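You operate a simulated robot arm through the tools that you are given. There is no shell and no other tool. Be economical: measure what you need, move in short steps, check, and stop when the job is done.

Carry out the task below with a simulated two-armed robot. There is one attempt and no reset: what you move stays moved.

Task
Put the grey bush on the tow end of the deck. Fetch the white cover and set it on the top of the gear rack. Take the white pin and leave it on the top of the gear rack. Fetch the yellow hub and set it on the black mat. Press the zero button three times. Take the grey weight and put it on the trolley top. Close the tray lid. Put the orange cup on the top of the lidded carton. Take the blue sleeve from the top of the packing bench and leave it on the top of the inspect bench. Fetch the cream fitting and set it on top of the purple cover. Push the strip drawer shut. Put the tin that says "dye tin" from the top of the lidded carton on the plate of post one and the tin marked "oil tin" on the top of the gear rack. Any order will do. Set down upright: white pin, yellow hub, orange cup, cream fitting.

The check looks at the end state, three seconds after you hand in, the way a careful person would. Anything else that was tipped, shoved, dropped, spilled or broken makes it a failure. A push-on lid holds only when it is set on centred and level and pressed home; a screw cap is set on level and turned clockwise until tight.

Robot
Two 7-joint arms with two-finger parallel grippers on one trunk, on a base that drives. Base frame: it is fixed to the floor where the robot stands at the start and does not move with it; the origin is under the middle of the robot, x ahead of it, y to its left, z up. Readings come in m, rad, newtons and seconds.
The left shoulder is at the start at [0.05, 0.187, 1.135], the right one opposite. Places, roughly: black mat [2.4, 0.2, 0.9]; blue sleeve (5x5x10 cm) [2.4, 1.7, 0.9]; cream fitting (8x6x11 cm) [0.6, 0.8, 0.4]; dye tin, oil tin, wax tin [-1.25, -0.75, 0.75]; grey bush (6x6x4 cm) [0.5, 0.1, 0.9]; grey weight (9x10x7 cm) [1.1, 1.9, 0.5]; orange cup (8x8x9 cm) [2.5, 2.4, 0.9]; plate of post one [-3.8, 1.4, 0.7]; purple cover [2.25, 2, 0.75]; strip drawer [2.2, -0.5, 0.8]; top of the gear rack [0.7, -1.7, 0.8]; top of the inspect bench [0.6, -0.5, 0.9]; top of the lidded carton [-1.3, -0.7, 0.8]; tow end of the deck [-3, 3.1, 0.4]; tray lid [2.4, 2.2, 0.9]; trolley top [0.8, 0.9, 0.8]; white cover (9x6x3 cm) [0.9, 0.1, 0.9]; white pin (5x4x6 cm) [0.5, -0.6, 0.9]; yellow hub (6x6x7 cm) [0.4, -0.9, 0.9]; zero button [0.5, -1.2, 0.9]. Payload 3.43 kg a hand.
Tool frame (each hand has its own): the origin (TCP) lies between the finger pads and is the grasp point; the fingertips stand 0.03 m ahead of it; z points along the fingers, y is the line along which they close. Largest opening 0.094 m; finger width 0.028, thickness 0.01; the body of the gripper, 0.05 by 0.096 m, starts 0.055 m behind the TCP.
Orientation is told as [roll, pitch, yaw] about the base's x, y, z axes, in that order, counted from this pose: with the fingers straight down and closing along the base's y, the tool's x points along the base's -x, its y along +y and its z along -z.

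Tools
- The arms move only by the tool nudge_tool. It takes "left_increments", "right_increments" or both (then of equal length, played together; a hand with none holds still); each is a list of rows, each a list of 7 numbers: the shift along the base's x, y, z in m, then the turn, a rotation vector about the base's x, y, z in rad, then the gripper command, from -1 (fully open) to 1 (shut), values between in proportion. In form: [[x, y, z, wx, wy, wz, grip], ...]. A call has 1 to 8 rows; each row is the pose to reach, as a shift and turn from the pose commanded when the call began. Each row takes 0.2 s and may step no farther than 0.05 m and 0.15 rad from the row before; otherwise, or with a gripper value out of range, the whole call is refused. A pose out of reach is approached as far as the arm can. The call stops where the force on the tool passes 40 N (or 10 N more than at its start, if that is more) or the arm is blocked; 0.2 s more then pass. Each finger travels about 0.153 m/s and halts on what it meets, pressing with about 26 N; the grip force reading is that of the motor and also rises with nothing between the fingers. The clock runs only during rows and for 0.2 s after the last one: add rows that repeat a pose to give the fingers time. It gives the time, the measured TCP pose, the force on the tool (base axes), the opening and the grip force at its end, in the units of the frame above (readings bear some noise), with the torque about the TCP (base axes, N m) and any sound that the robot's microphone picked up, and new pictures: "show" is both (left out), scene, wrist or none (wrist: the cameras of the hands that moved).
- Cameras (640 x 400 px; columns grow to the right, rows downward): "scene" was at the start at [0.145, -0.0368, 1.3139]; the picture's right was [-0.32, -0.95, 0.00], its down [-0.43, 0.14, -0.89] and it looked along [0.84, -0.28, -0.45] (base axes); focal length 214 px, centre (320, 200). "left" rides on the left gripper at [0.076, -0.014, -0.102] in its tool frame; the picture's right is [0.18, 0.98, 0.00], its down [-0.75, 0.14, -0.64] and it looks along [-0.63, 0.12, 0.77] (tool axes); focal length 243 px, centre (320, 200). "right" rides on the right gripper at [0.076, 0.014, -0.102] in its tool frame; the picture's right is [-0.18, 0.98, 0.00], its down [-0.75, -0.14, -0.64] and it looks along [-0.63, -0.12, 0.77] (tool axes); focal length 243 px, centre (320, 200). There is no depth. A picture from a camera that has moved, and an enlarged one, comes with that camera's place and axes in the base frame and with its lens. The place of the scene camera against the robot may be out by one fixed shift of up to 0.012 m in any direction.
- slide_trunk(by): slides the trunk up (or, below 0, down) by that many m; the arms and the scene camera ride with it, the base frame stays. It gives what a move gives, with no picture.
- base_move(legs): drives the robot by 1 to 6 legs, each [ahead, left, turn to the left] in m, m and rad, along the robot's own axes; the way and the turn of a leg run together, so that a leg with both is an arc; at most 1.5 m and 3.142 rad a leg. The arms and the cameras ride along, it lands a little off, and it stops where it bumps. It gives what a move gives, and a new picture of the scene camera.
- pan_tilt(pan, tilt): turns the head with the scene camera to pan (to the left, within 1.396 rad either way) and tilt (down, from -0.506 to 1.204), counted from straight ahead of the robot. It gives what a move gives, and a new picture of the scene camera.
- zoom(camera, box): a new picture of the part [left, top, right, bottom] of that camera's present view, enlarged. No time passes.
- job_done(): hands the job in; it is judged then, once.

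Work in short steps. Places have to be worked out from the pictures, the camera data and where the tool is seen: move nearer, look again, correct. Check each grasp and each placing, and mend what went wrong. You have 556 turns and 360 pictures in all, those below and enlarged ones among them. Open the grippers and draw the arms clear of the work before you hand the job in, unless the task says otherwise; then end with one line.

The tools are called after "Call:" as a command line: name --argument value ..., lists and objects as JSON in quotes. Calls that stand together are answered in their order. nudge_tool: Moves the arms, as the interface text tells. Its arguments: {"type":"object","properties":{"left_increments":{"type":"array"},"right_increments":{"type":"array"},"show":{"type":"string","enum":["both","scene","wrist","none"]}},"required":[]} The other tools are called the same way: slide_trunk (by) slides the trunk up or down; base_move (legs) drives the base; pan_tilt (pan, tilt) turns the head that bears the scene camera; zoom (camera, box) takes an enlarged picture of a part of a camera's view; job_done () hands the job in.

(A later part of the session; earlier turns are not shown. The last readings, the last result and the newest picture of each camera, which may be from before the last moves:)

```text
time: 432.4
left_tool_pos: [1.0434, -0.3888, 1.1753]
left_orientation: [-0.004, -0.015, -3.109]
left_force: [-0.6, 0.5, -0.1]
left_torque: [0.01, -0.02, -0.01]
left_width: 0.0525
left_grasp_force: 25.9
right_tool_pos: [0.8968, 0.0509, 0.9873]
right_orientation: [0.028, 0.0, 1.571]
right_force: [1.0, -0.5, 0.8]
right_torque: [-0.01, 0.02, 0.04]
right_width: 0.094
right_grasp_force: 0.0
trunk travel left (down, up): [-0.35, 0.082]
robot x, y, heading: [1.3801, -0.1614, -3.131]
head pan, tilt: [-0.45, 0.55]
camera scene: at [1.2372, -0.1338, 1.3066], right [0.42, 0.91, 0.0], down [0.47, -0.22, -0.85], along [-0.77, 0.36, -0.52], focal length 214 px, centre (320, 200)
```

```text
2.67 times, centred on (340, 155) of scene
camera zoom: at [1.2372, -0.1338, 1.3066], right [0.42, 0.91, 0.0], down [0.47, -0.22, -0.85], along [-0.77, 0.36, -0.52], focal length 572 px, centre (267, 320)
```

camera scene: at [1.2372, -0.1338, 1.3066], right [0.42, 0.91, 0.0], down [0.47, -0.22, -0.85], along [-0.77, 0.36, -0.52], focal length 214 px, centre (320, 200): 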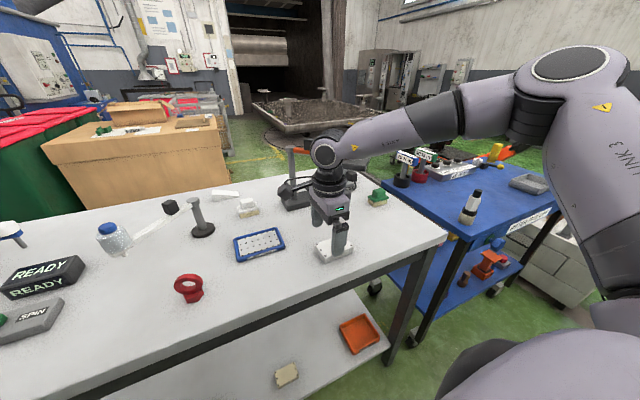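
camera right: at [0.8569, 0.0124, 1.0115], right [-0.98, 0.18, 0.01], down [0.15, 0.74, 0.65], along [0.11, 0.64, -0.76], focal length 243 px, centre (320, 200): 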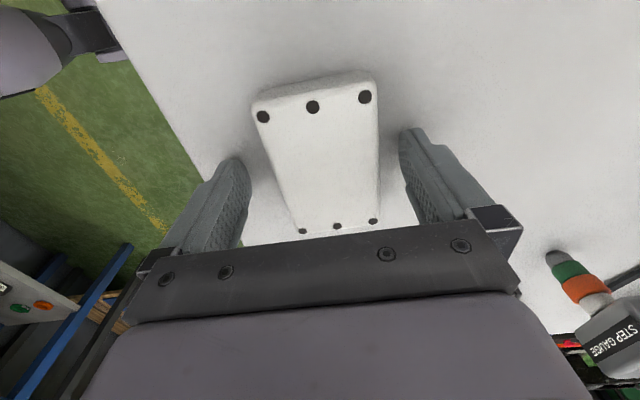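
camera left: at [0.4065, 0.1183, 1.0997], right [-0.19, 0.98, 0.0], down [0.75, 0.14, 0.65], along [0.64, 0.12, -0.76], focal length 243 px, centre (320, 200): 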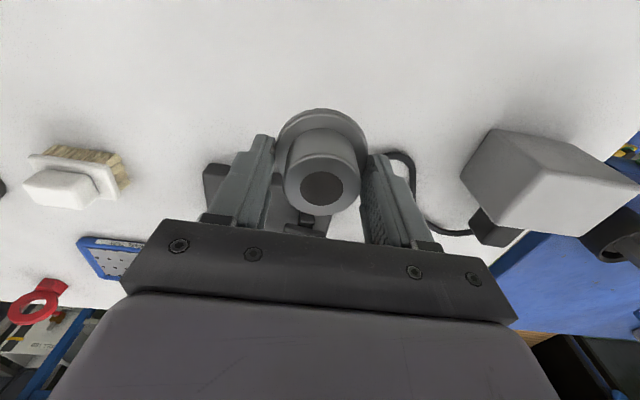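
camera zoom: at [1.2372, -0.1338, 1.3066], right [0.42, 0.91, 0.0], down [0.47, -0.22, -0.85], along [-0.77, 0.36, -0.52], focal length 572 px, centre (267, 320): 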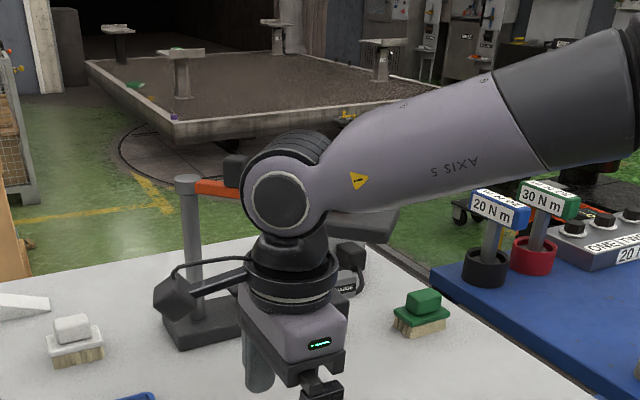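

Call:
nudge_tool --right_increments '[[-0.015, 0.0, -0.03, -0.015, 0, 0, -1], [-0.027, 0.004, -0.06, -0.028, 0, 0, -1], [-0.027, 0.004, -0.075, -0.028, 0, 0, -1], [-0.027, 0.004, -0.088, -0.028, 0, 0, -1]]' --show "both"

```text
time: 433.4
left_tool_pos: [1.0458, -0.3907, 1.1774]
left_orientation: [-0.004, -0.017, -3.112]
left_force: [-0.2, -0.1, 0.0]
left_torque: [0.02, 0.01, -0.01]
left_width: 0.0525
left_grasp_force: 26.1
right_tool_pos: [0.8773, 0.0602, 0.9118]
right_orientation: [0.047, 0.032, 1.57]
right_force: [-2.1, 0.8, 40.7]
right_torque: [0.54, -2.03, 0.12]
right_width: 0.0913
right_grasp_force: 0.1
right hand out of reach, approached as far as the arm can: row 3, 4
trunk travel left (down, up): [-0.35, 0.082]
robot x, y, heading: [1.38, -0.1667, -3.129]
head pan, tilt: [-0.45, 0.55]
camera scene: at [1.2394, -0.1351, 1.308], right [0.42, 0.91, 0.0], down [0.47, -0.22, -0.85], along [-0.77, 0.36, -0.52], focal length 214 px, centre (320, 200)
camera right: at [0.8682, -0.0132, 1.017], right [-0.98, 0.19, 0.04], down [0.17, 0.77, 0.61], along [0.08, 0.61, -0.79], focal length 243 px, centre (320, 200)
```

scene: 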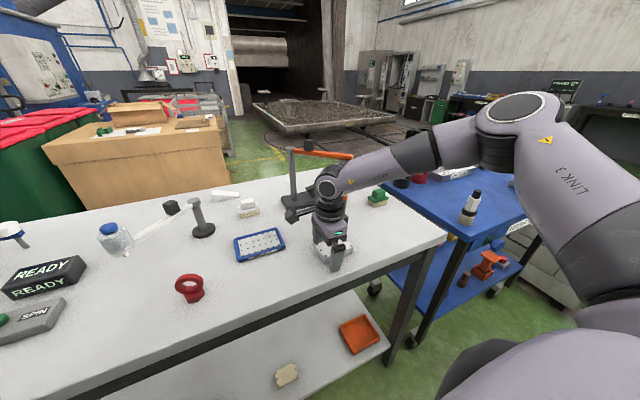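
right: 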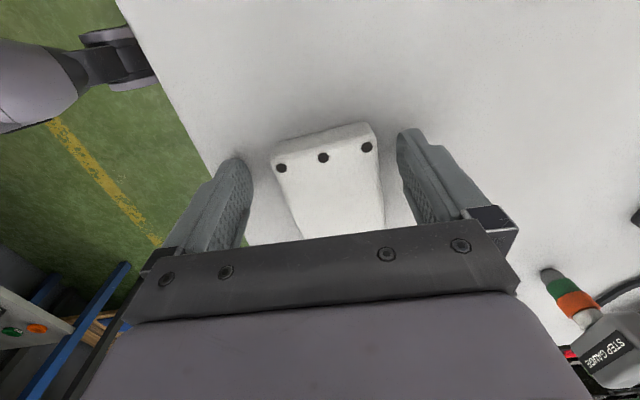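

The contact is simply the bench top (its surface is z ≈ 0.88, higher than I assumed). I rise 5 mm, level the hand, and close on the cover.

Call:
nudge_tool --right_increments '[[-0.005, 0.005, 0.006, -0.047, -0.03, 0, -1], [-0.009, 0.01, 0.006, -0.047, -0.03, 0, 0], [-0.009, 0.01, 0.006, -0.047, -0.03, 0, 1], [-0.009, 0.01, 0.006, -0.047, -0.03, 0, 1], [-0.009, 0.01, 0.006, -0.047, -0.03, 0, 1], [-0.009, 0.0, 0.04, -0.047, -0.03, 0, 1], [0.0, -0.01, 0.08, -0.047, -0.03, 0, 1]]' --show "both"

```text
time: 435.0
left_tool_pos: [1.0432, -0.3883, 1.1755]
left_orientation: [-0.002, -0.013, -3.111]
left_force: [-0.7, -0.1, -0.9]
left_torque: [0.0, 0.01, -0.03]
left_width: 0.0524
left_grasp_force: 26.0
right_tool_pos: [0.8814, 0.0501, 0.9842]
right_orientation: [-0.002, 0.074, 1.569]
right_force: [-0.2, -0.2, -3.4]
right_torque: [-0.07, -0.01, -0.01]
right_width: 0.0576
right_grasp_force: 26.0
trunk travel left (down, up): [-0.35, 0.082]
robot x, y, heading: [1.3747, -0.1608, -3.129]
head pan, tilt: [-0.45, 0.55]
camera scene: at [1.2368, -0.1336, 1.3065], right [0.42, 0.91, 0.0], down [0.47, -0.22, -0.85], along [-0.77, 0.36, -0.52], focal length 214 px, centre (320, 200)
camera right: at [0.8674, -0.018, 1.0917], right [-0.98, 0.19, -0.02], down [0.14, 0.8, 0.58], along [0.12, 0.57, -0.81], focal length 243 px, centre (320, 200)
```

scene: 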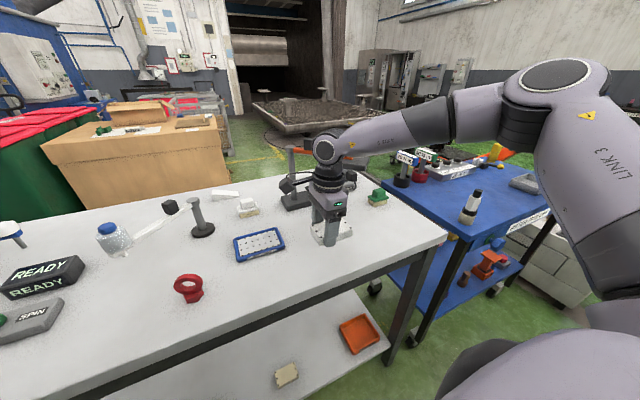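
right: 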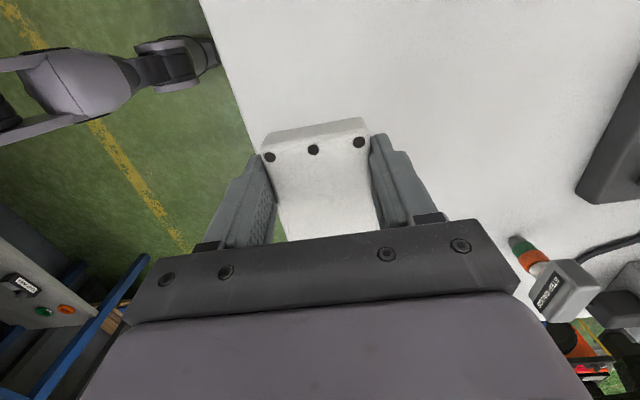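

The cover is held. The rack's east end has a fixture in the way, so I'll place it from the south at about (0.56, -1.76). I retract and drive round.

Call:
nudge_tool --right_increments '[[0.03, 0, 0.03, 0, 0, 0, 1], [0.06, 0, 0.06, 0, 0, 0, 1], [0.09, 0, 0.09, 0, 0, 0, 1], [0.12, 0, 0.12, 0, 0, 0, 1], [0.15, 0, 0.13, 0, 0, 0, 1]]' --show "none"

Call:
base_move --legs '[[-0.42, 0, 0], [0, 0, 1.57]]'

Call:
base_move --legs '[[1.3, 0, 0], [1.0, 0, 0]]'

```text
time: 436.2
left_tool_pos: [1.0425, -0.3886, 1.1769]
left_orientation: [0.001, -0.015, -3.109]
left_force: [0.3, -0.3, -1.3]
left_torque: [0.01, -0.01, -0.01]
left_width: 0.0525
left_grasp_force: 26.0
right_tool_pos: [1.0307, 0.0524, 1.117]
right_orientation: [-0.001, 0.076, 1.567]
right_force: [-0.1, -0.1, -2.8]
right_torque: [-0.02, 0.05, 0.0]
right_width: 0.0579
right_grasp_force: 26.2
trunk travel left (down, up): [-0.35, 0.082]
robot x, y, heading: [1.3746, -0.166, -3.128]
head pan, tilt: [-0.45, 0.55]
```

```text
time: 442.6
left_tool_pos: [2.0254, -0.4946, 1.1752]
left_orientation: [0.0, -0.014, -1.542]
left_force: [0.6, -0.4, -1.0]
left_torque: [0.0, -0.02, -0.01]
left_width: 0.0526
left_grasp_force: 26.2
right_tool_pos: [1.584, -0.5042, 1.1175]
right_orientation: [-0.001, 0.075, 3.136]
right_force: [0.2, -0.2, -3.0]
right_torque: [0.03, -0.05, 0.01]
right_width: 0.0578
right_grasp_force: 26.7
trunk travel left (down, up): [-0.35, 0.082]
robot x, y, heading: [1.8018, -0.1583, -1.56]
head pan, tilt: [-0.45, 0.55]
camera scene: at [1.7627, -0.3072, 1.3066], right [-0.9, 0.43, 0.0], down [0.22, 0.47, -0.85], along [-0.36, -0.77, -0.52], focal length 214 px, centre (320, 200)
```

scene: 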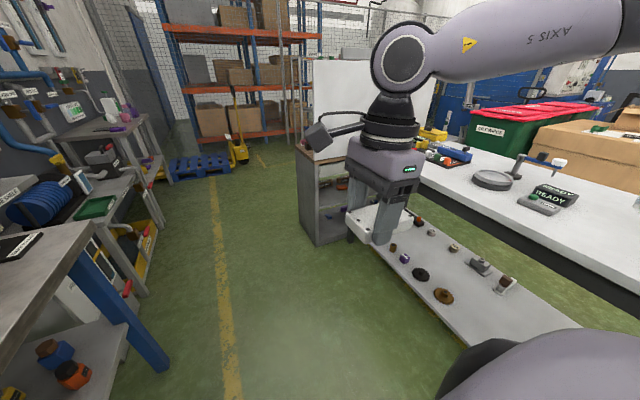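

```text
time: 453.9
left_tool_pos: [2.0262, -2.7907, 1.1753]
left_orientation: [-0.003, -0.014, -1.552]
left_force: [-0.1, -0.9, -0.8]
left_torque: [-0.01, -0.01, 0.0]
left_width: 0.0523
left_grasp_force: 25.6
right_tool_pos: [1.5868, -2.7974, 1.1169]
right_orientation: [-0.002, 0.075, 3.126]
right_force: [-0.1, 0.1, -3.6]
right_torque: [-0.01, -0.06, 0.0]
right_width: 0.0579
right_grasp_force: 26.5
trunk travel left (down, up): [-0.35, 0.082]
robot x, y, heading: [1.8073, -2.4514, -1.567]
head pan, tilt: [-0.45, 0.55]
camera scene: at [1.766, -2.6014, 1.3066], right [-0.9, 0.44, 0.0], down [0.23, 0.47, -0.85], along [-0.37, -0.77, -0.52], focal length 214 px, centre (320, 200)
```

scene: 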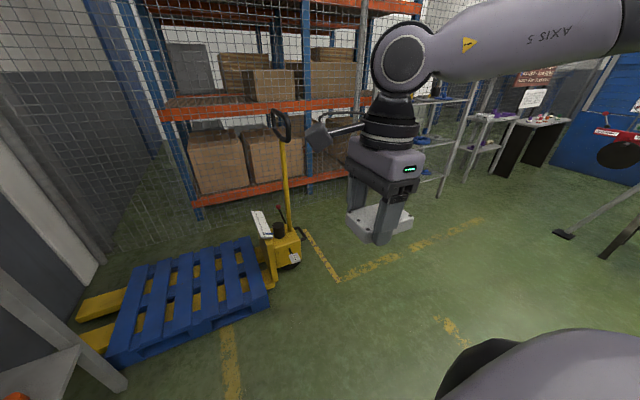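

Call:
base_move --legs '[[0, 0, -1.575], [1.48, 0, 0], [0, 0, -1.57]]'

Call:
pan_tilt --pan -0.2 --tilt 0.6

```text
time: 469.1
left_tool_pos: [0.0794, -2.081, 1.1764]
left_orientation: [-0.002, -0.013, 1.572]
left_force: [0.7, 0.0, -1.4]
left_torque: [-0.02, -0.01, -0.02]
left_width: 0.0527
left_grasp_force: 26.4
right_tool_pos: [0.5193, -2.0824, 1.1165]
right_orientation: [0.0, 0.075, -0.034]
right_force: [-0.5, 0.4, -2.9]
right_torque: [-0.03, 0.06, -0.01]
right_width: 0.0576
right_grasp_force: 26.2
trunk travel left (down, up): [-0.35, 0.082]
robot x, y, heading: [0.2922, -2.4215, 1.553]
head pan, tilt: [-0.45, 0.55]
camera scene: at [0.3347, -2.2902, 1.3066], right [0.89, -0.45, 0.0], down [-0.24, -0.47, -0.85], along [0.39, 0.76, -0.52], focal length 214 px, centre (320, 200)
```

scene: 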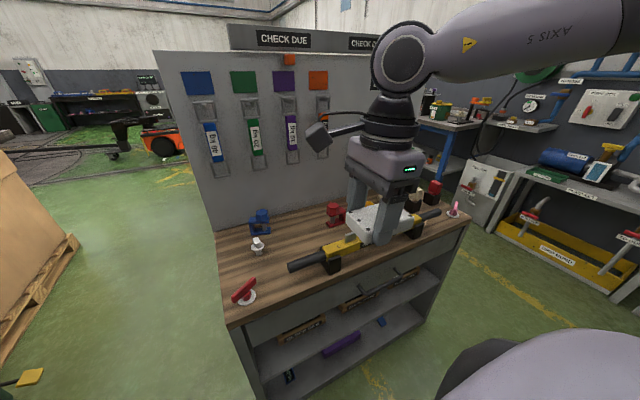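

```text
time: 469.8
left_tool_pos: [0.0772, -2.0806, 1.1736]
left_orientation: [-0.002, -0.014, 1.57]
left_force: [0.0, -0.4, -1.1]
left_torque: [-0.03, -0.01, 0.02]
left_width: 0.0527
left_grasp_force: 26.4
right_tool_pos: [0.5187, -2.0826, 1.1181]
right_orientation: [-0.001, 0.075, -0.031]
right_force: [-0.2, 0.7, -3.2]
right_torque: [-0.01, 0.06, 0.02]
right_width: 0.0578
right_grasp_force: 25.5
trunk travel left (down, up): [-0.35, 0.082]
robot x, y, heading: [0.2948, -2.4223, 1.55]
head pan, tilt: [-0.201, 0.6]
camera scene: at [0.3133, -2.2841, 1.3021], right [0.98, -0.22, 0.0], down [-0.12, -0.55, -0.83], along [0.18, 0.81, -0.57], focal length 214 px, centre (320, 200)
```

scene: 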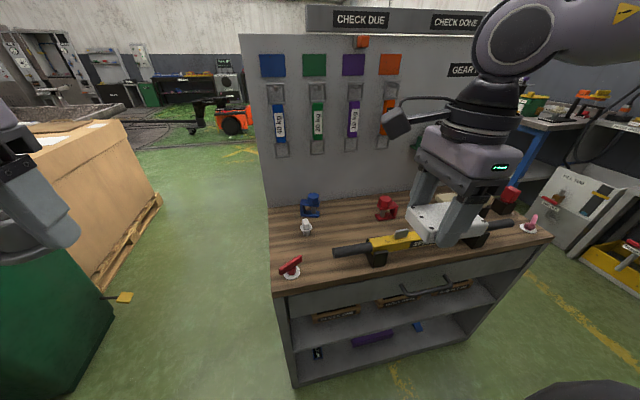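

Free spot centred at (0.545, -1.735). I move in, lower the trunk and extend.

Call:
base_move --legs '[[0.165, 0, 0.02]]'

Call:
slide_trunk --by -0.12

Call:
nudge_tool --right_increments '[[0.0, 0.04, 0, 0, 0, 0, 1], [0.0, 0.08, 0, 0, 0, 0, 1], [0.0, 0.11, -0.02, 0, 0, 0.01, 1], [0.0, 0.14, -0.04, 0, 0, 0.02, 1], [0.0, 0.17, -0.06, 0, 0, 0.02, 1]]' --show "both"

```text
time: 471.3
left_tool_pos: [0.0712, -1.9245, 1.1756]
left_orientation: [-0.001, -0.013, 1.593]
left_force: [0.9, 0.9, -1.9]
left_torque: [0.0, -0.01, -0.03]
left_width: 0.0523
left_grasp_force: 26.0
right_tool_pos: [0.5122, -1.9143, 1.1171]
right_orientation: [-0.002, 0.075, -0.011]
right_force: [-0.1, 0.0, -3.6]
right_torque: [-0.02, 0.04, 0.02]
right_width: 0.0578
right_grasp_force: 26.5
trunk travel left (down, up): [-0.35, 0.082]
robot x, y, heading: [0.2947, -2.2601, 1.581]
head pan, tilt: [-0.201, 0.6]
camera scene: at [0.311, -2.1213, 1.302], right [0.98, -0.2, 0.0], down [-0.11, -0.56, -0.82], along [0.16, 0.81, -0.57], focal length 214 px, centre (320, 200)
```

scene: 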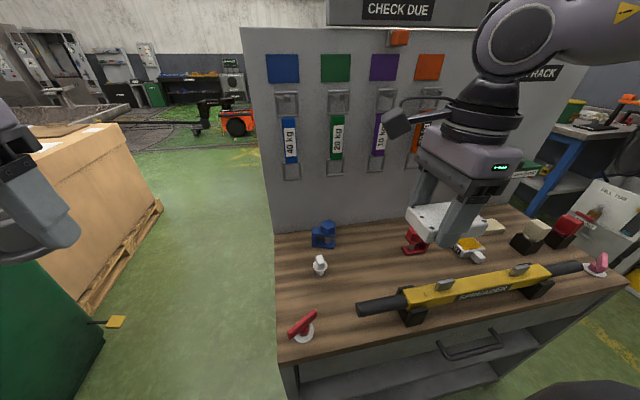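

```text
time: 472.8
left_tool_pos: [0.0702, -1.9235, 1.0557]
left_orientation: [0.001, -0.013, 1.594]
left_force: [0.1, 0.3, -1.4]
left_torque: [-0.03, 0.0, 0.0]
left_width: 0.0527
left_grasp_force: 26.3
right_tool_pos: [0.5121, -1.9155, 0.9968]
right_orientation: [0.002, 0.073, -0.01]
right_force: [0.2, -0.9, -3.4]
right_torque: [0.0, 0.05, 0.04]
right_width: 0.0577
right_grasp_force: 25.5
trunk travel left (down, up): [-0.23, 0.202]
robot x, y, heading: [0.2942, -2.2618, 1.579]
head pan, tilt: [-0.201, 0.6]
```

```text
time: 474.0
left_tool_pos: [0.0714, -1.924, 1.056]
left_orientation: [-0.001, -0.014, 1.595]
left_force: [0.4, 0.4, -1.6]
left_torque: [-0.04, 0.04, 0.04]
left_width: 0.0526
left_grasp_force: 26.1
right_tool_pos: [0.5123, -1.744, 0.9375]
right_orientation: [-0.002, 0.078, 0.009]
right_force: [0.0, 0.5, -2.9]
right_torque: [-0.01, 0.09, 0.03]
right_width: 0.0576
right_grasp_force: 26.0
trunk travel left (down, up): [-0.23, 0.202]
robot x, y, heading: [0.2961, -2.2637, 1.574]
head pan, tilt: [-0.201, 0.6]
camera scene: at [0.3112, -2.1216, 1.182], right [0.98, -0.2, 0.0], down [-0.11, -0.55, -0.82], along [0.16, 0.81, -0.57], focal length 214 px, centre (320, 200)
camera right: at [0.4444, -1.7307, 1.0439], right [0.17, 0.98, -0.02], down [0.8, -0.13, 0.58], along [0.57, -0.11, -0.81], focal length 243 px, centre (320, 200)
```

scene: 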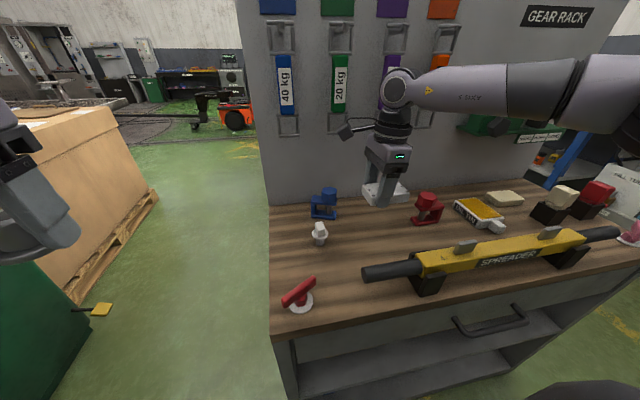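
right: 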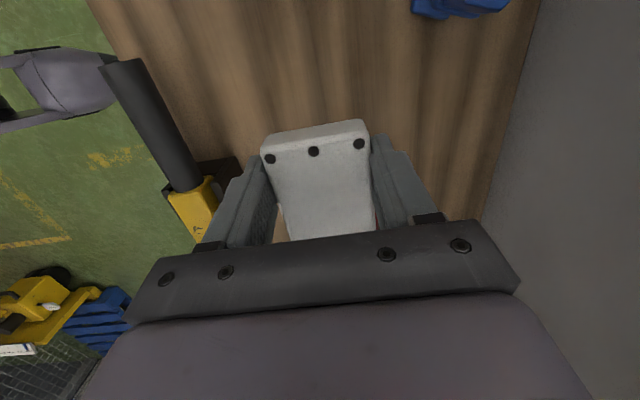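

Call:
nudge_tool --right_increments '[[0.01, 0.005, -0.04, 0, 0, 0, 1], [0.02, 0.008, -0.08, 0, 0, 0, 1], [0.02, 0.008, -0.1, 0, 0, 0, 1], [0.02, 0.008, -0.108, 0, 0, 0, 1], [0.02, 0.008, -0.116, 0, 0, 0, 1], [0.02, 0.008, -0.124, 0, 0, 0, 1]]' --show "both"

```text
time: 475.4
left_tool_pos: [0.0715, -1.9243, 1.056]
left_orientation: [-0.002, -0.014, 1.595]
left_force: [1.0, 0.2, -1.0]
left_torque: [-0.01, -0.03, 0.02]
left_width: 0.0526
left_grasp_force: 26.2
right_tool_pos: [0.5332, -1.7421, 0.8139]
right_orientation: [-0.001, 0.078, 0.01]
right_force: [-0.2, 0.0, -3.0]
right_torque: [0.03, 0.07, 0.02]
right_width: 0.0575
right_grasp_force: 26.4
right hand out of reach, approached as far as the arm can: row 6
trunk travel left (down, up): [-0.23, 0.202]
robot x, y, heading: [0.2948, -2.2597, 1.572]
head pan, tilt: [-0.201, 0.6]
camera scene: at [0.311, -2.122, 1.1821], right [0.98, -0.2, 0.0], down [-0.11, -0.55, -0.82], along [0.16, 0.81, -0.57], focal length 214 px, centre (320, 200)
camera right: at [0.4659, -1.7266, 0.9212], right [0.17, 0.98, -0.01], down [0.8, -0.13, 0.58], along [0.57, -0.11, -0.81], focal length 243 px, centre (320, 200)
```

scene: 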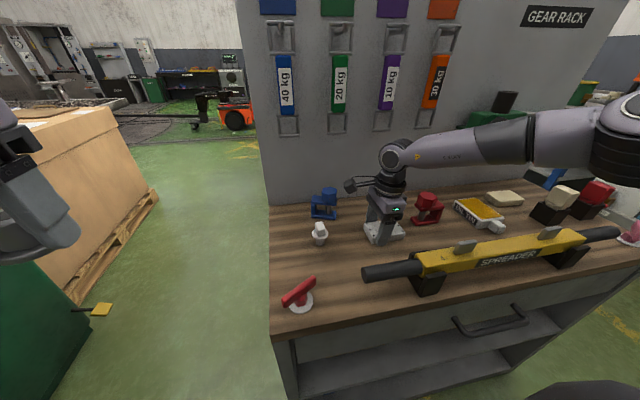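
right: 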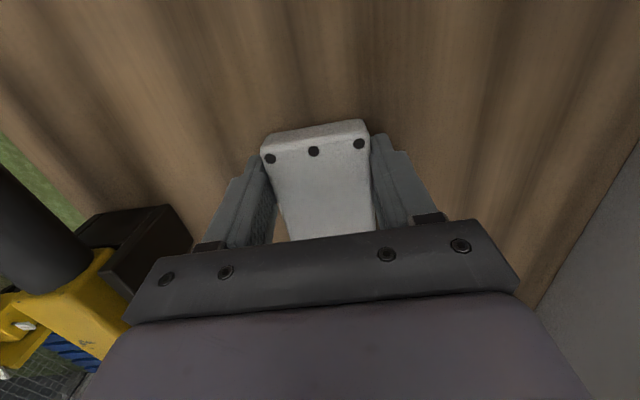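

Call:
slide_trunk --by -0.008

Call:
slide_trunk --by -0.006

```text
time: 475.9
left_tool_pos: [0.0718, -1.9267, 1.0495]
left_orientation: [-0.002, -0.019, 1.592]
left_force: [-0.2, -0.9, -0.8]
left_torque: [0.0, 0.0, 0.02]
left_width: 0.0527
left_grasp_force: 25.6
right_tool_pos: [0.5334, -1.7399, 0.8115]
right_orientation: [0.007, 0.073, 0.01]
right_force: [6.4, -3.3, 24.3]
right_torque: [-1.06, -0.49, 0.41]
right_width: 0.0578
right_grasp_force: 26.2
trunk travel left (down, up): [-0.222, 0.21]
robot x, y, heading: [0.2974, -2.265, 1.576]
head pan, tilt: [-0.201, 0.6]
```

```text
time: 476.3
left_tool_pos: [0.0711, -1.9252, 1.0457]
left_orientation: [-0.002, -0.015, 1.593]
left_force: [0.6, 1.1, -1.5]
left_torque: [0.01, 0.0, 0.01]
left_width: 0.0527
left_grasp_force: 25.8
right_tool_pos: [0.5334, -1.7396, 0.8106]
right_orientation: [0.009, 0.077, 0.01]
right_force: [-0.1, -5.8, 11.4]
right_torque: [-0.66, -0.28, -0.12]
right_width: 0.0576
right_grasp_force: 25.9
trunk travel left (down, up): [-0.22, 0.211]
robot x, y, heading: [0.297, -2.2588, 1.571]
head pan, tilt: [-0.201, 0.6]
stopped: the force on the tool passed its limit (the readings are from after the stop); the commanded pose is now the measured one
```

Contact. I open and rise.

Call:
nudge_tool --right_increments '[[0, 0, 0.001, 0, 0, 0, 0.3], [0, 0, 0.002, 0, 0, 0, -0.8], [0, 0, 0.002, 0, 0, 0, -0.8], [0, 0, 0.002, 0, 0, 0, -0.8], [0, 0, 0.045, 0, 0, 0, -0.8], [0, 0, 0.09, 0, 0, 0, -0.8], [0, -0.03, 0.13, 0, 0, 0, -0.8]]' --show "both"

```text
time: 477.9
left_tool_pos: [0.0711, -1.9244, 1.0474]
left_orientation: [-0.003, -0.013, 1.594]
left_force: [0.5, 0.7, -1.8]
left_torque: [0.01, -0.05, -0.02]
left_width: 0.0527
left_grasp_force: 26.1
right_tool_pos: [0.5339, -1.7697, 0.94]
right_orientation: [0.008, 0.076, 0.011]
right_force: [0.5, 1.1, -0.1]
right_torque: [0.01, -0.02, 0.01]
right_width: 0.0845
right_grasp_force: 0.1
trunk travel left (down, up): [-0.22, 0.211]
robot x, y, heading: [0.2959, -2.2607, 1.567]
head pan, tilt: [-0.201, 0.6]
camera scene: at [0.311, -2.1226, 1.1726], right [0.98, -0.2, 0.0], down [-0.11, -0.55, -0.83], along [0.16, 0.81, -0.56], focal length 214 px, centre (320, 200)
camera right: at [0.4653, -1.7573, 1.0468], right [0.17, 0.98, -0.01], down [0.8, -0.14, 0.58], along [0.57, -0.11, -0.81], focal length 243 px, centre (320, 200)
```

scene: 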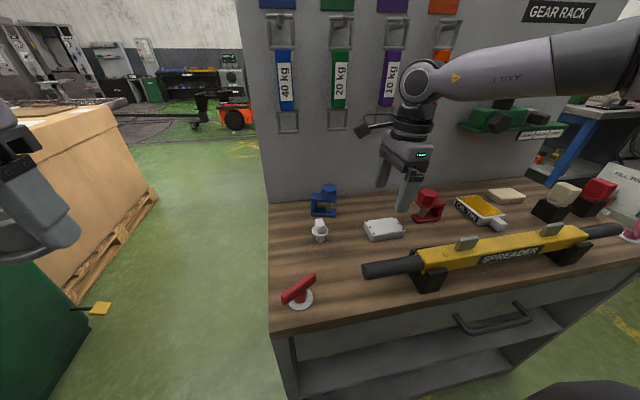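
right: 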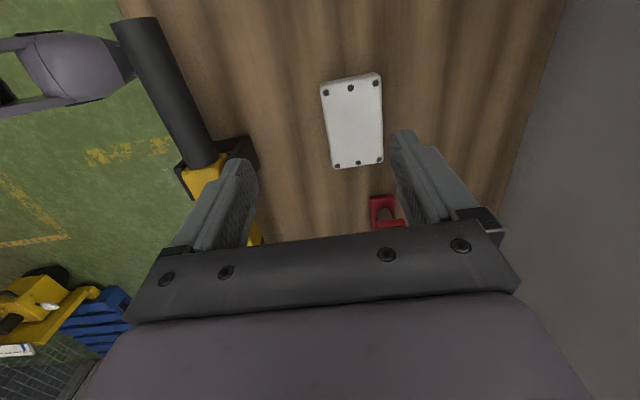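

Cover set on the rack. Now I return the hand to natural yaw, raise the trunk and drive back to the east aisle.

Call:
nudge_tool --right_increments '[[0.0, -0.03, 0.03, 0, 0, 0.0, -1], [0.0, -0.06, 0.05, 0, 0, 0.15, -1], [0.01, -0.09, 0.05, 0, 0, 0.3, -1], [0.02, -0.12, 0.05, 0, 0, 0.45, -1], [0.02, -0.14, 0.05, 0, 0, 0.6, -1], [0.02, -0.16, 0.05, 0, -0.03, 0.75, -1], [0.02, -0.16, 0.05, 0, -0.05, 0.9, -1], [0.02, -0.16, 0.05, 0, -0.07, 1.04, -1]]' --show "none"

Call:
nudge_tool --right_increments '[[0, 0, 0, 0, 0, 0.14, -1], [0.0, 0, 0, 0, 0, 0.28, -1], [0.0, 0, 0, 0, 0, 0.42, -1], [0.0, 0, 0, 0, 0, 0.52, -1]]' --show "none"

Call:
slide_trunk --by 0.13

Call:
base_move --legs '[[-0.2, 0, 0], [0, 0, -1.57], [1.45, 0, 0]]'

```text
refused: row 6 steps farther than a row can; nothing moved
```

```text
time: 478.9
left_tool_pos: [0.0723, -1.9243, 1.0459]
left_orientation: [-0.001, -0.014, 1.593]
left_force: [-0.2, 0.1, -1.2]
left_torque: [-0.02, 0.0, 0.04]
left_width: 0.0527
left_grasp_force: 26.1
right_tool_pos: [0.5339, -1.7688, 0.9399]
right_orientation: [0.009, 0.076, 0.531]
right_force: [0.8, 0.2, 0.2]
right_torque: [0.0, -0.01, 0.0]
right_width: 0.0941
right_grasp_force: 0.1
trunk travel left (down, up): [-0.22, 0.211]
robot x, y, heading: [0.2915, -2.2609, 1.571]
head pan, tilt: [-0.201, 0.6]
```

```text
time: 480.5
left_tool_pos: [0.0717, -1.9234, 1.1771]
left_orientation: [-0.003, -0.015, 1.593]
left_force: [-0.3, -0.4, -1.5]
left_torque: [0.0, -0.01, 0.05]
left_width: 0.0527
left_grasp_force: 26.1
right_tool_pos: [0.535, -1.769, 1.0697]
right_orientation: [0.006, 0.077, 0.527]
right_force: [-0.5, -0.8, -0.8]
right_torque: [0.01, -0.01, 0.0]
right_width: 0.0939
right_grasp_force: 0.0
trunk travel left (down, up): [-0.35, 0.081]
robot x, y, heading: [0.2943, -2.2591, 1.579]
head pan, tilt: [-0.201, 0.6]
```

```text
time: 492.6
left_tool_pos: [2.0596, -2.1741, 1.1757]
left_orientation: [-0.001, -0.016, 0.067]
left_force: [-0.6, 0.2, -0.5]
left_torque: [0.0, 0.04, 0.04]
left_width: 0.0527
left_grasp_force: 26.5
right_tool_pos: [2.2342, -2.6292, 1.0696]
right_orientation: [0.006, 0.077, -0.998]
right_force: [0.8, 0.6, 0.0]
right_torque: [-0.01, 0.0, 0.02]
right_width: 0.0938
right_grasp_force: 0.0
trunk travel left (down, up): [-0.35, 0.081]
robot x, y, heading: [1.735, -2.4122, 0.045]
head pan, tilt: [-0.201, 0.6]
camera scene: at [1.8792, -2.4295, 1.3026], right [-0.15, -0.99, 0.0], down [-0.56, 0.09, -0.82], along [0.82, -0.13, -0.57], focal length 214 px, centre (320, 200)
```

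scene: 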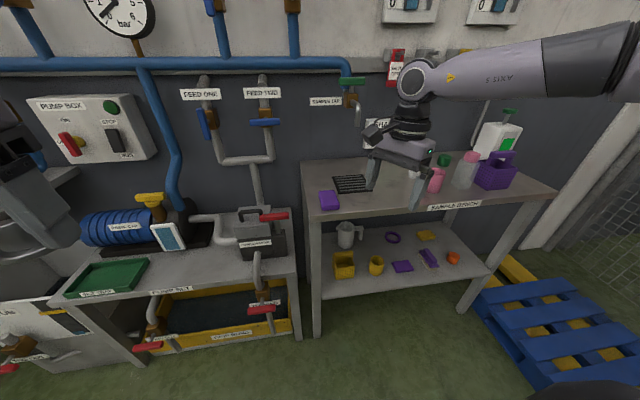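

Call:
nudge_tool --right_increments '[[-0.02, 0, 0.03, 0, 0, 0.0, -1], [-0.05, 0, 0.05, 0, 0, 0.14, -1], [-0.08, 0.01, 0.06, 0, 0, 0.28, -1], [-0.11, 0.0, 0.06, 0, 0, 0.42, -1], [-0.13, -0.01, 0.06, 0, -0.02, 0.56, -1], [-0.14, -0.02, 0.06, 0, -0.04, 0.7, -1], [-0.15, -0.03, 0.06, 0, -0.06, 0.84, -1], [-0.16, -0.04, 0.06, 0, -0.075, 0.97, -1]]' --show "none"

Call:
base_move --legs '[[0.06, 0, 0], [0, 0, 1.525]]'

Call:
base_move --legs '[[1.4, 0, 0], [1.3, 0, 0]]'

```text
time: 494.4
left_tool_pos: [2.0584, -2.1751, 1.1764]
left_orientation: [0.0, -0.013, 0.068]
left_force: [-0.5, -0.3, -1.3]
left_torque: [-0.05, 0.0, -0.02]
left_width: 0.0524
left_grasp_force: 25.5
right_tool_pos: [2.0761, -2.6693, 1.1295]
right_orientation: [0.041, 0.013, -0.026]
right_force: [-0.1, -1.0, 0.6]
right_torque: [-0.01, 0.02, -0.02]
right_width: 0.0937
right_grasp_force: 0.0
trunk travel left (down, up): [-0.35, 0.081]
robot x, y, heading: [1.7353, -2.4101, 0.047]
head pan, tilt: [-0.201, 0.6]
```

```text
time: 499.0
left_tool_pos: [1.5867, -2.0634, 1.1761]
left_orientation: [-0.001, -0.013, 1.547]
left_force: [0.4, 0.1, -1.0]
left_torque: [0.0, 0.0, -0.02]
left_width: 0.0526
left_grasp_force: 25.6
right_tool_pos: [2.0818, -2.0895, 1.1305]
right_orientation: [0.043, 0.014, 1.456]
right_force: [-0.5, -0.2, 0.3]
right_torque: [-0.02, 0.0, -0.02]
right_width: 0.0938
right_grasp_force: 0.0
trunk travel left (down, up): [-0.35, 0.081]
robot x, y, heading: [1.7917, -2.4076, 1.529]
head pan, tilt: [-0.201, 0.6]
camera scene: at [1.8169, -2.2716, 1.3026], right [0.97, -0.24, 0.0], down [-0.14, -0.55, -0.83], along [0.2, 0.8, -0.56], focal length 214 px, centre (320, 200)
```

scene: 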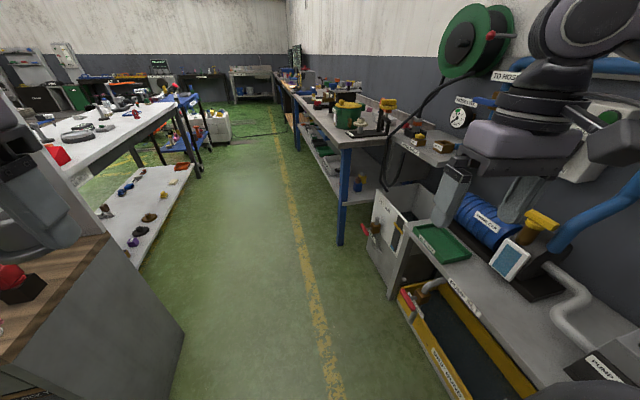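

```text
time: 512.1
left_tool_pos: [1.729, 0.6428, 1.177]
left_orientation: [-0.002, -0.014, 1.537]
left_force: [-0.3, 0.8, -2.4]
left_torque: [-0.02, -0.02, 0.03]
left_width: 0.0524
left_grasp_force: 25.9
right_tool_pos: [2.2229, 0.6107, 1.13]
right_orientation: [0.043, 0.014, 1.445]
right_force: [1.1, 0.9, -0.3]
right_torque: [0.0, -0.02, -0.01]
right_width: 0.0938
right_grasp_force: 0.0
trunk travel left (down, up): [-0.35, 0.081]
robot x, y, heading: [1.9301, 0.2913, 1.517]
head pan, tilt: [-0.201, 0.6]
camera scene: at [1.9567, 0.4309, 1.3026], right [0.97, -0.25, 0.0], down [-0.14, -0.55, -0.82], along [0.21, 0.8, -0.57], focal length 214 px, centre (320, 200)
```

scene: 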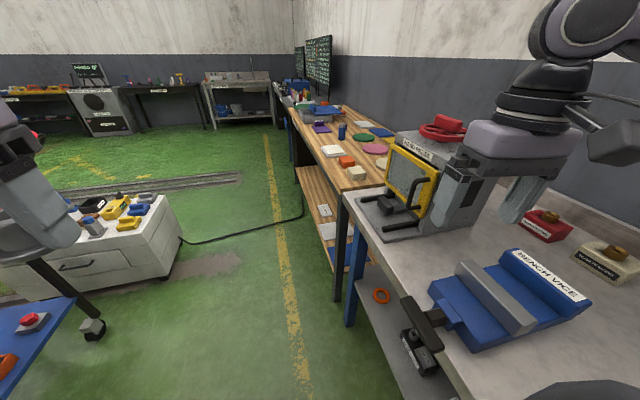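

Call:
base_move --legs '[[0, 0.22, 0.05], [0.5, 0, 0]]'

Call:
zoom --camera "scene" --box '[0, 100, 320, 300]'

Call:
zoom --camera "scene" --box '[220, 50, 460, 200]'

```text
time: 516.4
left_tool_pos: [1.4821, 1.132, 1.1758]
left_orientation: [-0.001, -0.016, 1.593]
left_force: [0.4, -0.5, -1.2]
left_torque: [-0.04, -0.02, -0.02]
left_width: 0.0526
left_grasp_force: 26.0
right_tool_pos: [1.9799, 1.1272, 1.13]
right_orientation: [0.041, 0.014, 1.503]
right_force: [-0.4, -0.3, -0.5]
right_torque: [-0.01, 0.0, -0.02]
right_width: 0.094
right_grasp_force: 0.1
trunk travel left (down, up): [-0.35, 0.081]
robot x, y, heading: [1.7045, 0.7927, 1.57]
head pan, tilt: [-0.201, 0.6]
camera scene: at [1.7227, 0.9342, 1.3025], right [0.98, -0.2, 0.0], down [-0.11, -0.55, -0.82], along [0.16, 0.81, -0.57], focal length 214 px, centre (320, 200)
```

scene: 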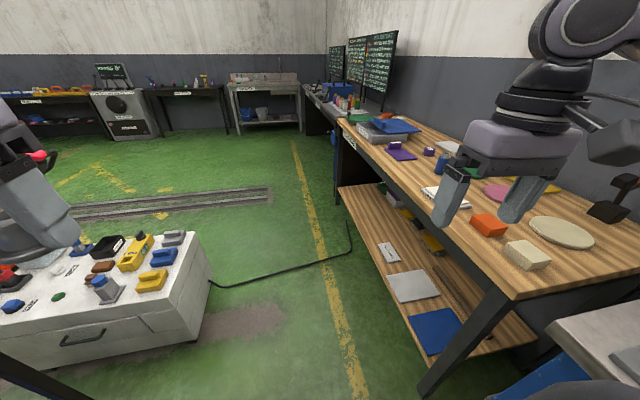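

```text
2.00 times, centred on (160, 200) of scene
camera zoom: at [1.7227, 0.9342, 1.3025], right [0.98, -0.2, 0.0], down [-0.11, -0.55, -0.82], along [0.16, 0.81, -0.57], focal length 429 px, centre (640, 200)
```

zoom: 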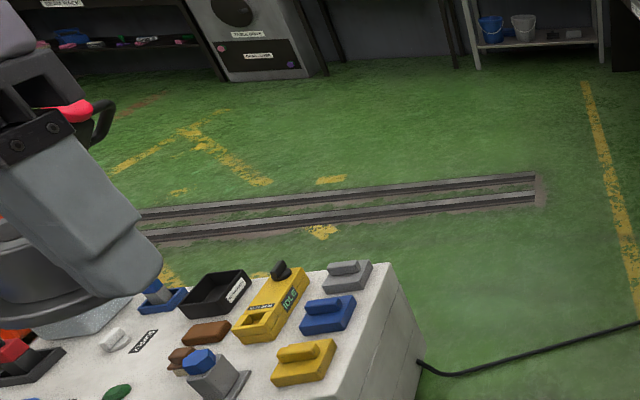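

```text
2.67 times, centred on (340, 125) of scene
camera zoom: at [1.7227, 0.9342, 1.3025], right [0.98, -0.2, 0.0], down [-0.11, -0.55, -0.82], along [0.16, 0.81, -0.57], focal length 572 px, centre (267, 400)
```

zoom: 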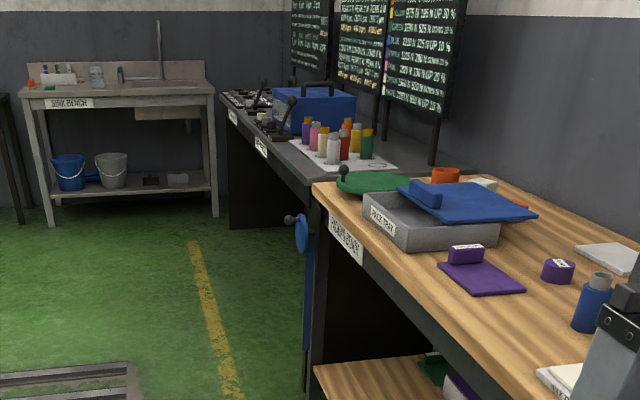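

Call:
zoom --camera "scene" --box '[340, 110, 460, 185]'

Call:
zoom --camera "scene" --box '[320, 180, 480, 360]'

```text
5.33 times, centred on (400, 148) of scene
camera zoom: at [1.7227, 0.9342, 1.3025], right [0.98, -0.2, 0.0], down [-0.11, -0.55, -0.82], along [0.16, 0.81, -0.57], focal length 1144 px, centre (-107, 480)
```

zoom: 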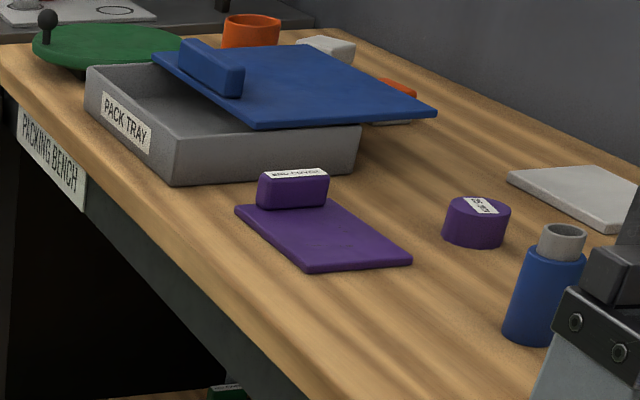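

```text
2.22 times, centred on (400, 270) of scene
camera zoom: at [1.7227, 0.9342, 1.3025], right [0.98, -0.2, 0.0], down [-0.11, -0.55, -0.82], along [0.16, 0.81, -0.57], focal length 477 px, centre (142, 44)
```

zoom: 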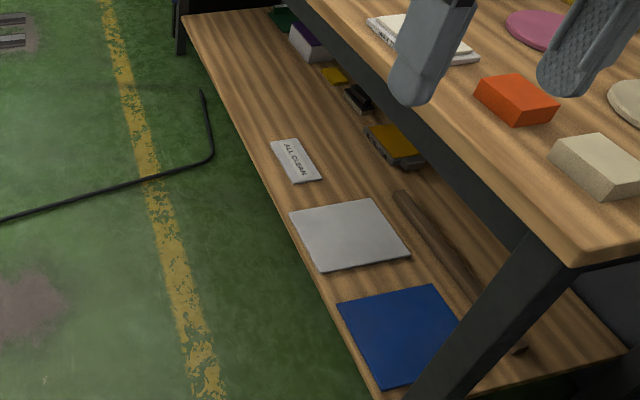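

The grey weight on the white cart is at ≈(1.12, 1.89, 0.5). A thin cable lies on the floor near y≈1.95; I advance cautiously to see whether it hinders the base.

Call:
base_move --legs '[[0.6, 0.0, 0]]'

Call:
base_move --legs '[[0.3, 0.0, 0]]'

```text
time: 519.7
left_tool_pos: [1.4768, 1.7197, 1.1757]
left_orientation: [-0.002, -0.013, 1.6]
left_force: [-0.7, -0.3, -0.2]
left_torque: [-0.02, 0.05, 0.03]
left_width: 0.0525
left_grasp_force: 25.9
right_tool_pos: [1.9729, 1.7175, 1.1304]
right_orientation: [0.041, 0.014, 1.51]
right_force: [-0.2, 0.5, 0.6]
right_torque: [0.0, -0.03, 0.01]
right_width: 0.0942
right_grasp_force: 0.1
trunk travel left (down, up): [-0.35, 0.081]
robot x, y, heading: [1.7025, 1.3878, 1.582]
head pan, tilt: [-0.201, 0.6]
camera scene: at [1.7171, 1.5235, 1.3025], right [0.98, -0.19, 0.0], down [-0.11, -0.56, -0.82], along [0.16, 0.81, -0.57], focal length 214 px, centre (320, 200)
```

scene: 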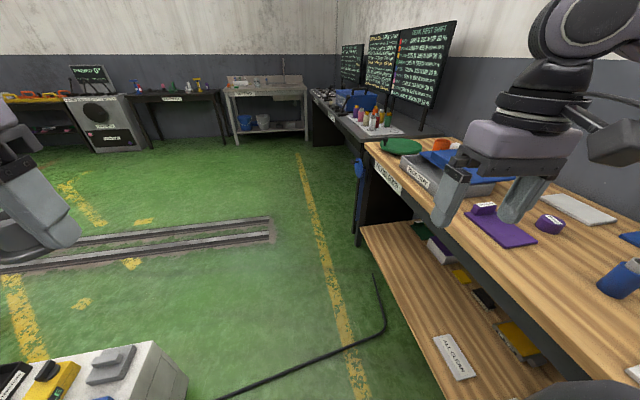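

```text
time: 521.8
left_tool_pos: [1.471, 2.0176, 1.1759]
left_orientation: [-0.002, -0.014, 1.605]
left_force: [0.1, 0.6, -1.1]
left_torque: [-0.04, 0.01, -0.01]
left_width: 0.0525
left_grasp_force: 25.7
right_tool_pos: [1.9671, 2.0189, 1.1303]
right_orientation: [0.042, 0.016, 1.512]
right_force: [0.0, 0.0, -0.9]
right_torque: [0.0, 0.04, 0.02]
right_width: 0.0944
right_grasp_force: 0.1
trunk travel left (down, up): [-0.35, 0.081]
robot x, y, heading: [1.6973, 1.6827, 1.584]
head pan, tilt: [-0.201, 0.6]
camera scene: at [1.7124, 1.8225, 1.3025], right [0.98, -0.18, 0.0], down [-0.1, -0.56, -0.82], along [0.15, 0.81, -0.57], focal length 214 px, centre (320, 200)
```

scene: 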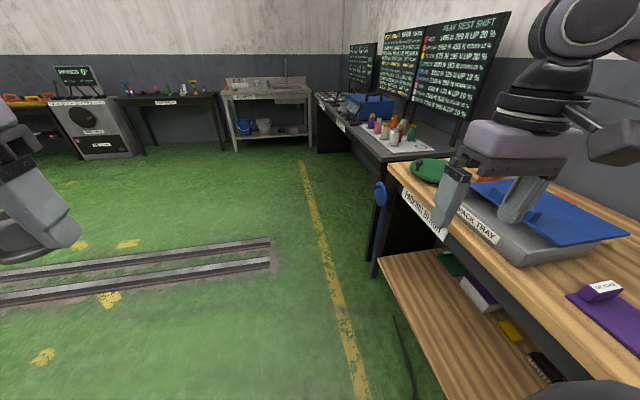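

The base crosses the cable without trouble. I go on north to deliver the bush first; I check the rail track on the floor.

Call:
base_move --legs '[[0.75, 0.0, 0], [0, 0, 0.9]]'

Call:
pan_tilt --pan 0.4 --tilt 0.4

```text
time: 528.2
left_tool_pos: [1.2845, 2.4591, 1.177]
left_orientation: [-0.002, -0.016, 2.515]
left_force: [0.1, -0.6, -0.6]
left_torque: [-0.03, -0.01, 0.02]
left_width: 0.0525
left_grasp_force: 26.1
right_tool_pos: [1.5887, 2.85, 1.1312]
right_orientation: [0.043, 0.014, 2.42]
right_force: [-0.1, -0.2, 0.8]
right_torque: [0.01, -0.03, 0.04]
right_width: 0.0942
right_grasp_force: 0.1
trunk travel left (down, up): [-0.35, 0.081]
robot x, y, heading: [1.687, 2.4339, 2.497]
head pan, tilt: [-0.201, 0.6]
camera scene: at [1.5808, 2.5262, 1.3026], right [0.75, 0.66, 0.0], down [0.37, -0.42, -0.83], along [-0.55, 0.62, -0.56], focal length 214 px, centre (320, 200)
```

scene: 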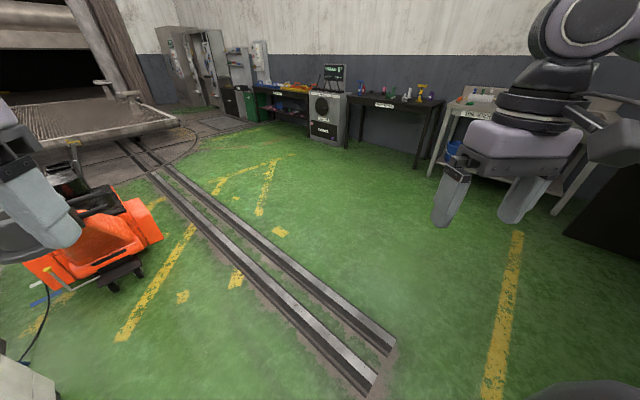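

```text
time: 529.2
left_tool_pos: [1.2845, 2.4592, 1.1771]
left_orientation: [-0.002, -0.017, 2.514]
left_force: [0.4, -0.6, -0.3]
left_torque: [-0.03, 0.0, 0.03]
left_width: 0.0527
left_grasp_force: 26.5
right_tool_pos: [1.5901, 2.8509, 1.1298]
right_orientation: [0.041, 0.013, 2.421]
right_force: [0.1, -0.8, 0.5]
right_torque: [-0.04, 0.0, -0.02]
right_width: 0.094
right_grasp_force: 0.0
trunk travel left (down, up): [-0.35, 0.081]
robot x, y, heading: [1.6837, 2.4337, 2.492]
head pan, tilt: [0.4, 0.4]
camera scene: at [1.5495, 2.4828, 1.3208], right [0.25, 0.97, 0.0], down [0.38, -0.1, -0.92], along [-0.89, 0.23, -0.39], focal length 214 px, centre (320, 200)
```

scene: 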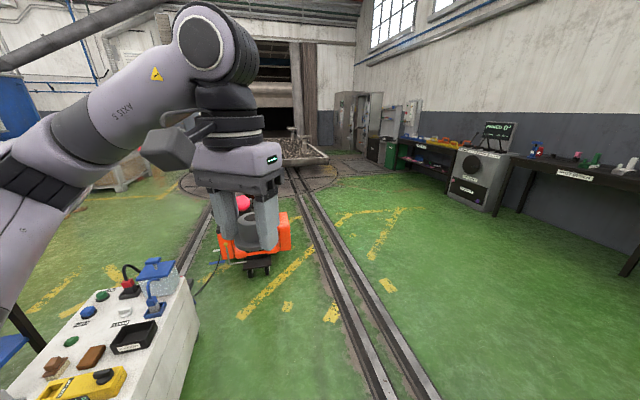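

The rails look raised and end at x ≈ 1.54; I need to pass between their end and the benches. I face north and inspect the gap.

Call:
base_move --legs '[[0, 0, -0.92], [-0.1, 0, 0]]'

Call:
pan_tilt --pan -0.05 --tilt 0.75

```text
time: 532.7
left_tool_pos: [1.4662, 2.669, 1.1766]
left_orientation: [-0.002, -0.016, 1.585]
left_force: [-0.5, -1.0, -1.0]
left_torque: [0.02, -0.02, 0.0]
left_width: 0.0528
left_grasp_force: 25.9
right_tool_pos: [1.9614, 2.6617, 1.1305]
right_orientation: [0.043, 0.012, 1.494]
right_force: [-0.2, -0.1, -0.4]
right_torque: [0.03, 0.01, 0.0]
right_width: 0.0941
right_grasp_force: 0.0
trunk travel left (down, up): [-0.35, 0.081]
robot x, y, heading: [1.6867, 2.3338, 1.566]
head pan, tilt: [0.4, 0.4]
camera scene: at [1.6501, 2.4683, 1.321], right [0.92, 0.39, 0.0], down [0.15, -0.36, -0.92], along [-0.35, 0.85, -0.39], focal length 214 px, centre (320, 200)
```

scene: 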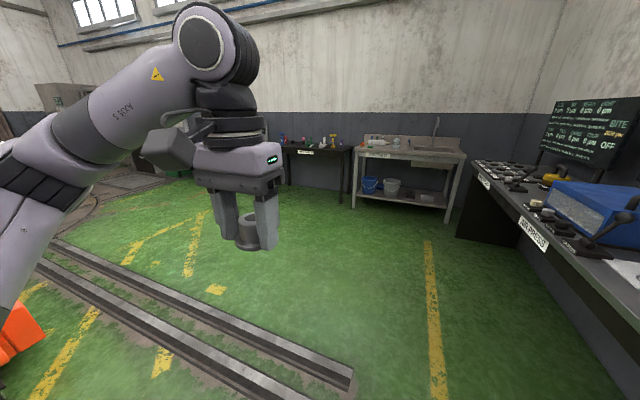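

```text
time: 533.6
left_tool_pos: [1.4659, 2.6693, 1.1769]
left_orientation: [-0.002, -0.013, 1.584]
left_force: [-0.1, 0.3, -1.5]
left_torque: [-0.03, -0.02, -0.03]
left_width: 0.0526
left_grasp_force: 26.0
right_tool_pos: [1.9622, 2.6618, 1.1318]
right_orientation: [0.043, 0.015, 1.494]
right_force: [-0.5, -0.6, -0.7]
right_torque: [0.01, -0.03, 0.0]
right_width: 0.094
right_grasp_force: 0.1
trunk travel left (down, up): [-0.35, 0.081]
robot x, y, heading: [1.6865, 2.3334, 1.566]
head pan, tilt: [-0.051, 0.75]
camera scene: at [1.6903, 2.4665, 1.2898], right [1.0, -0.05, 0.0], down [-0.04, -0.68, -0.73], along [0.04, 0.73, -0.68], focal length 214 px, centre (320, 200)
```

scene: 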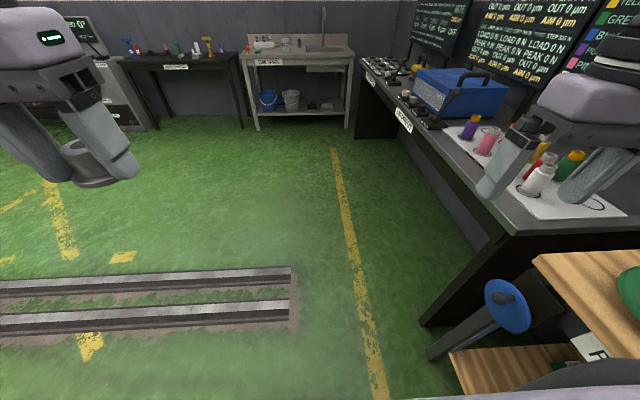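

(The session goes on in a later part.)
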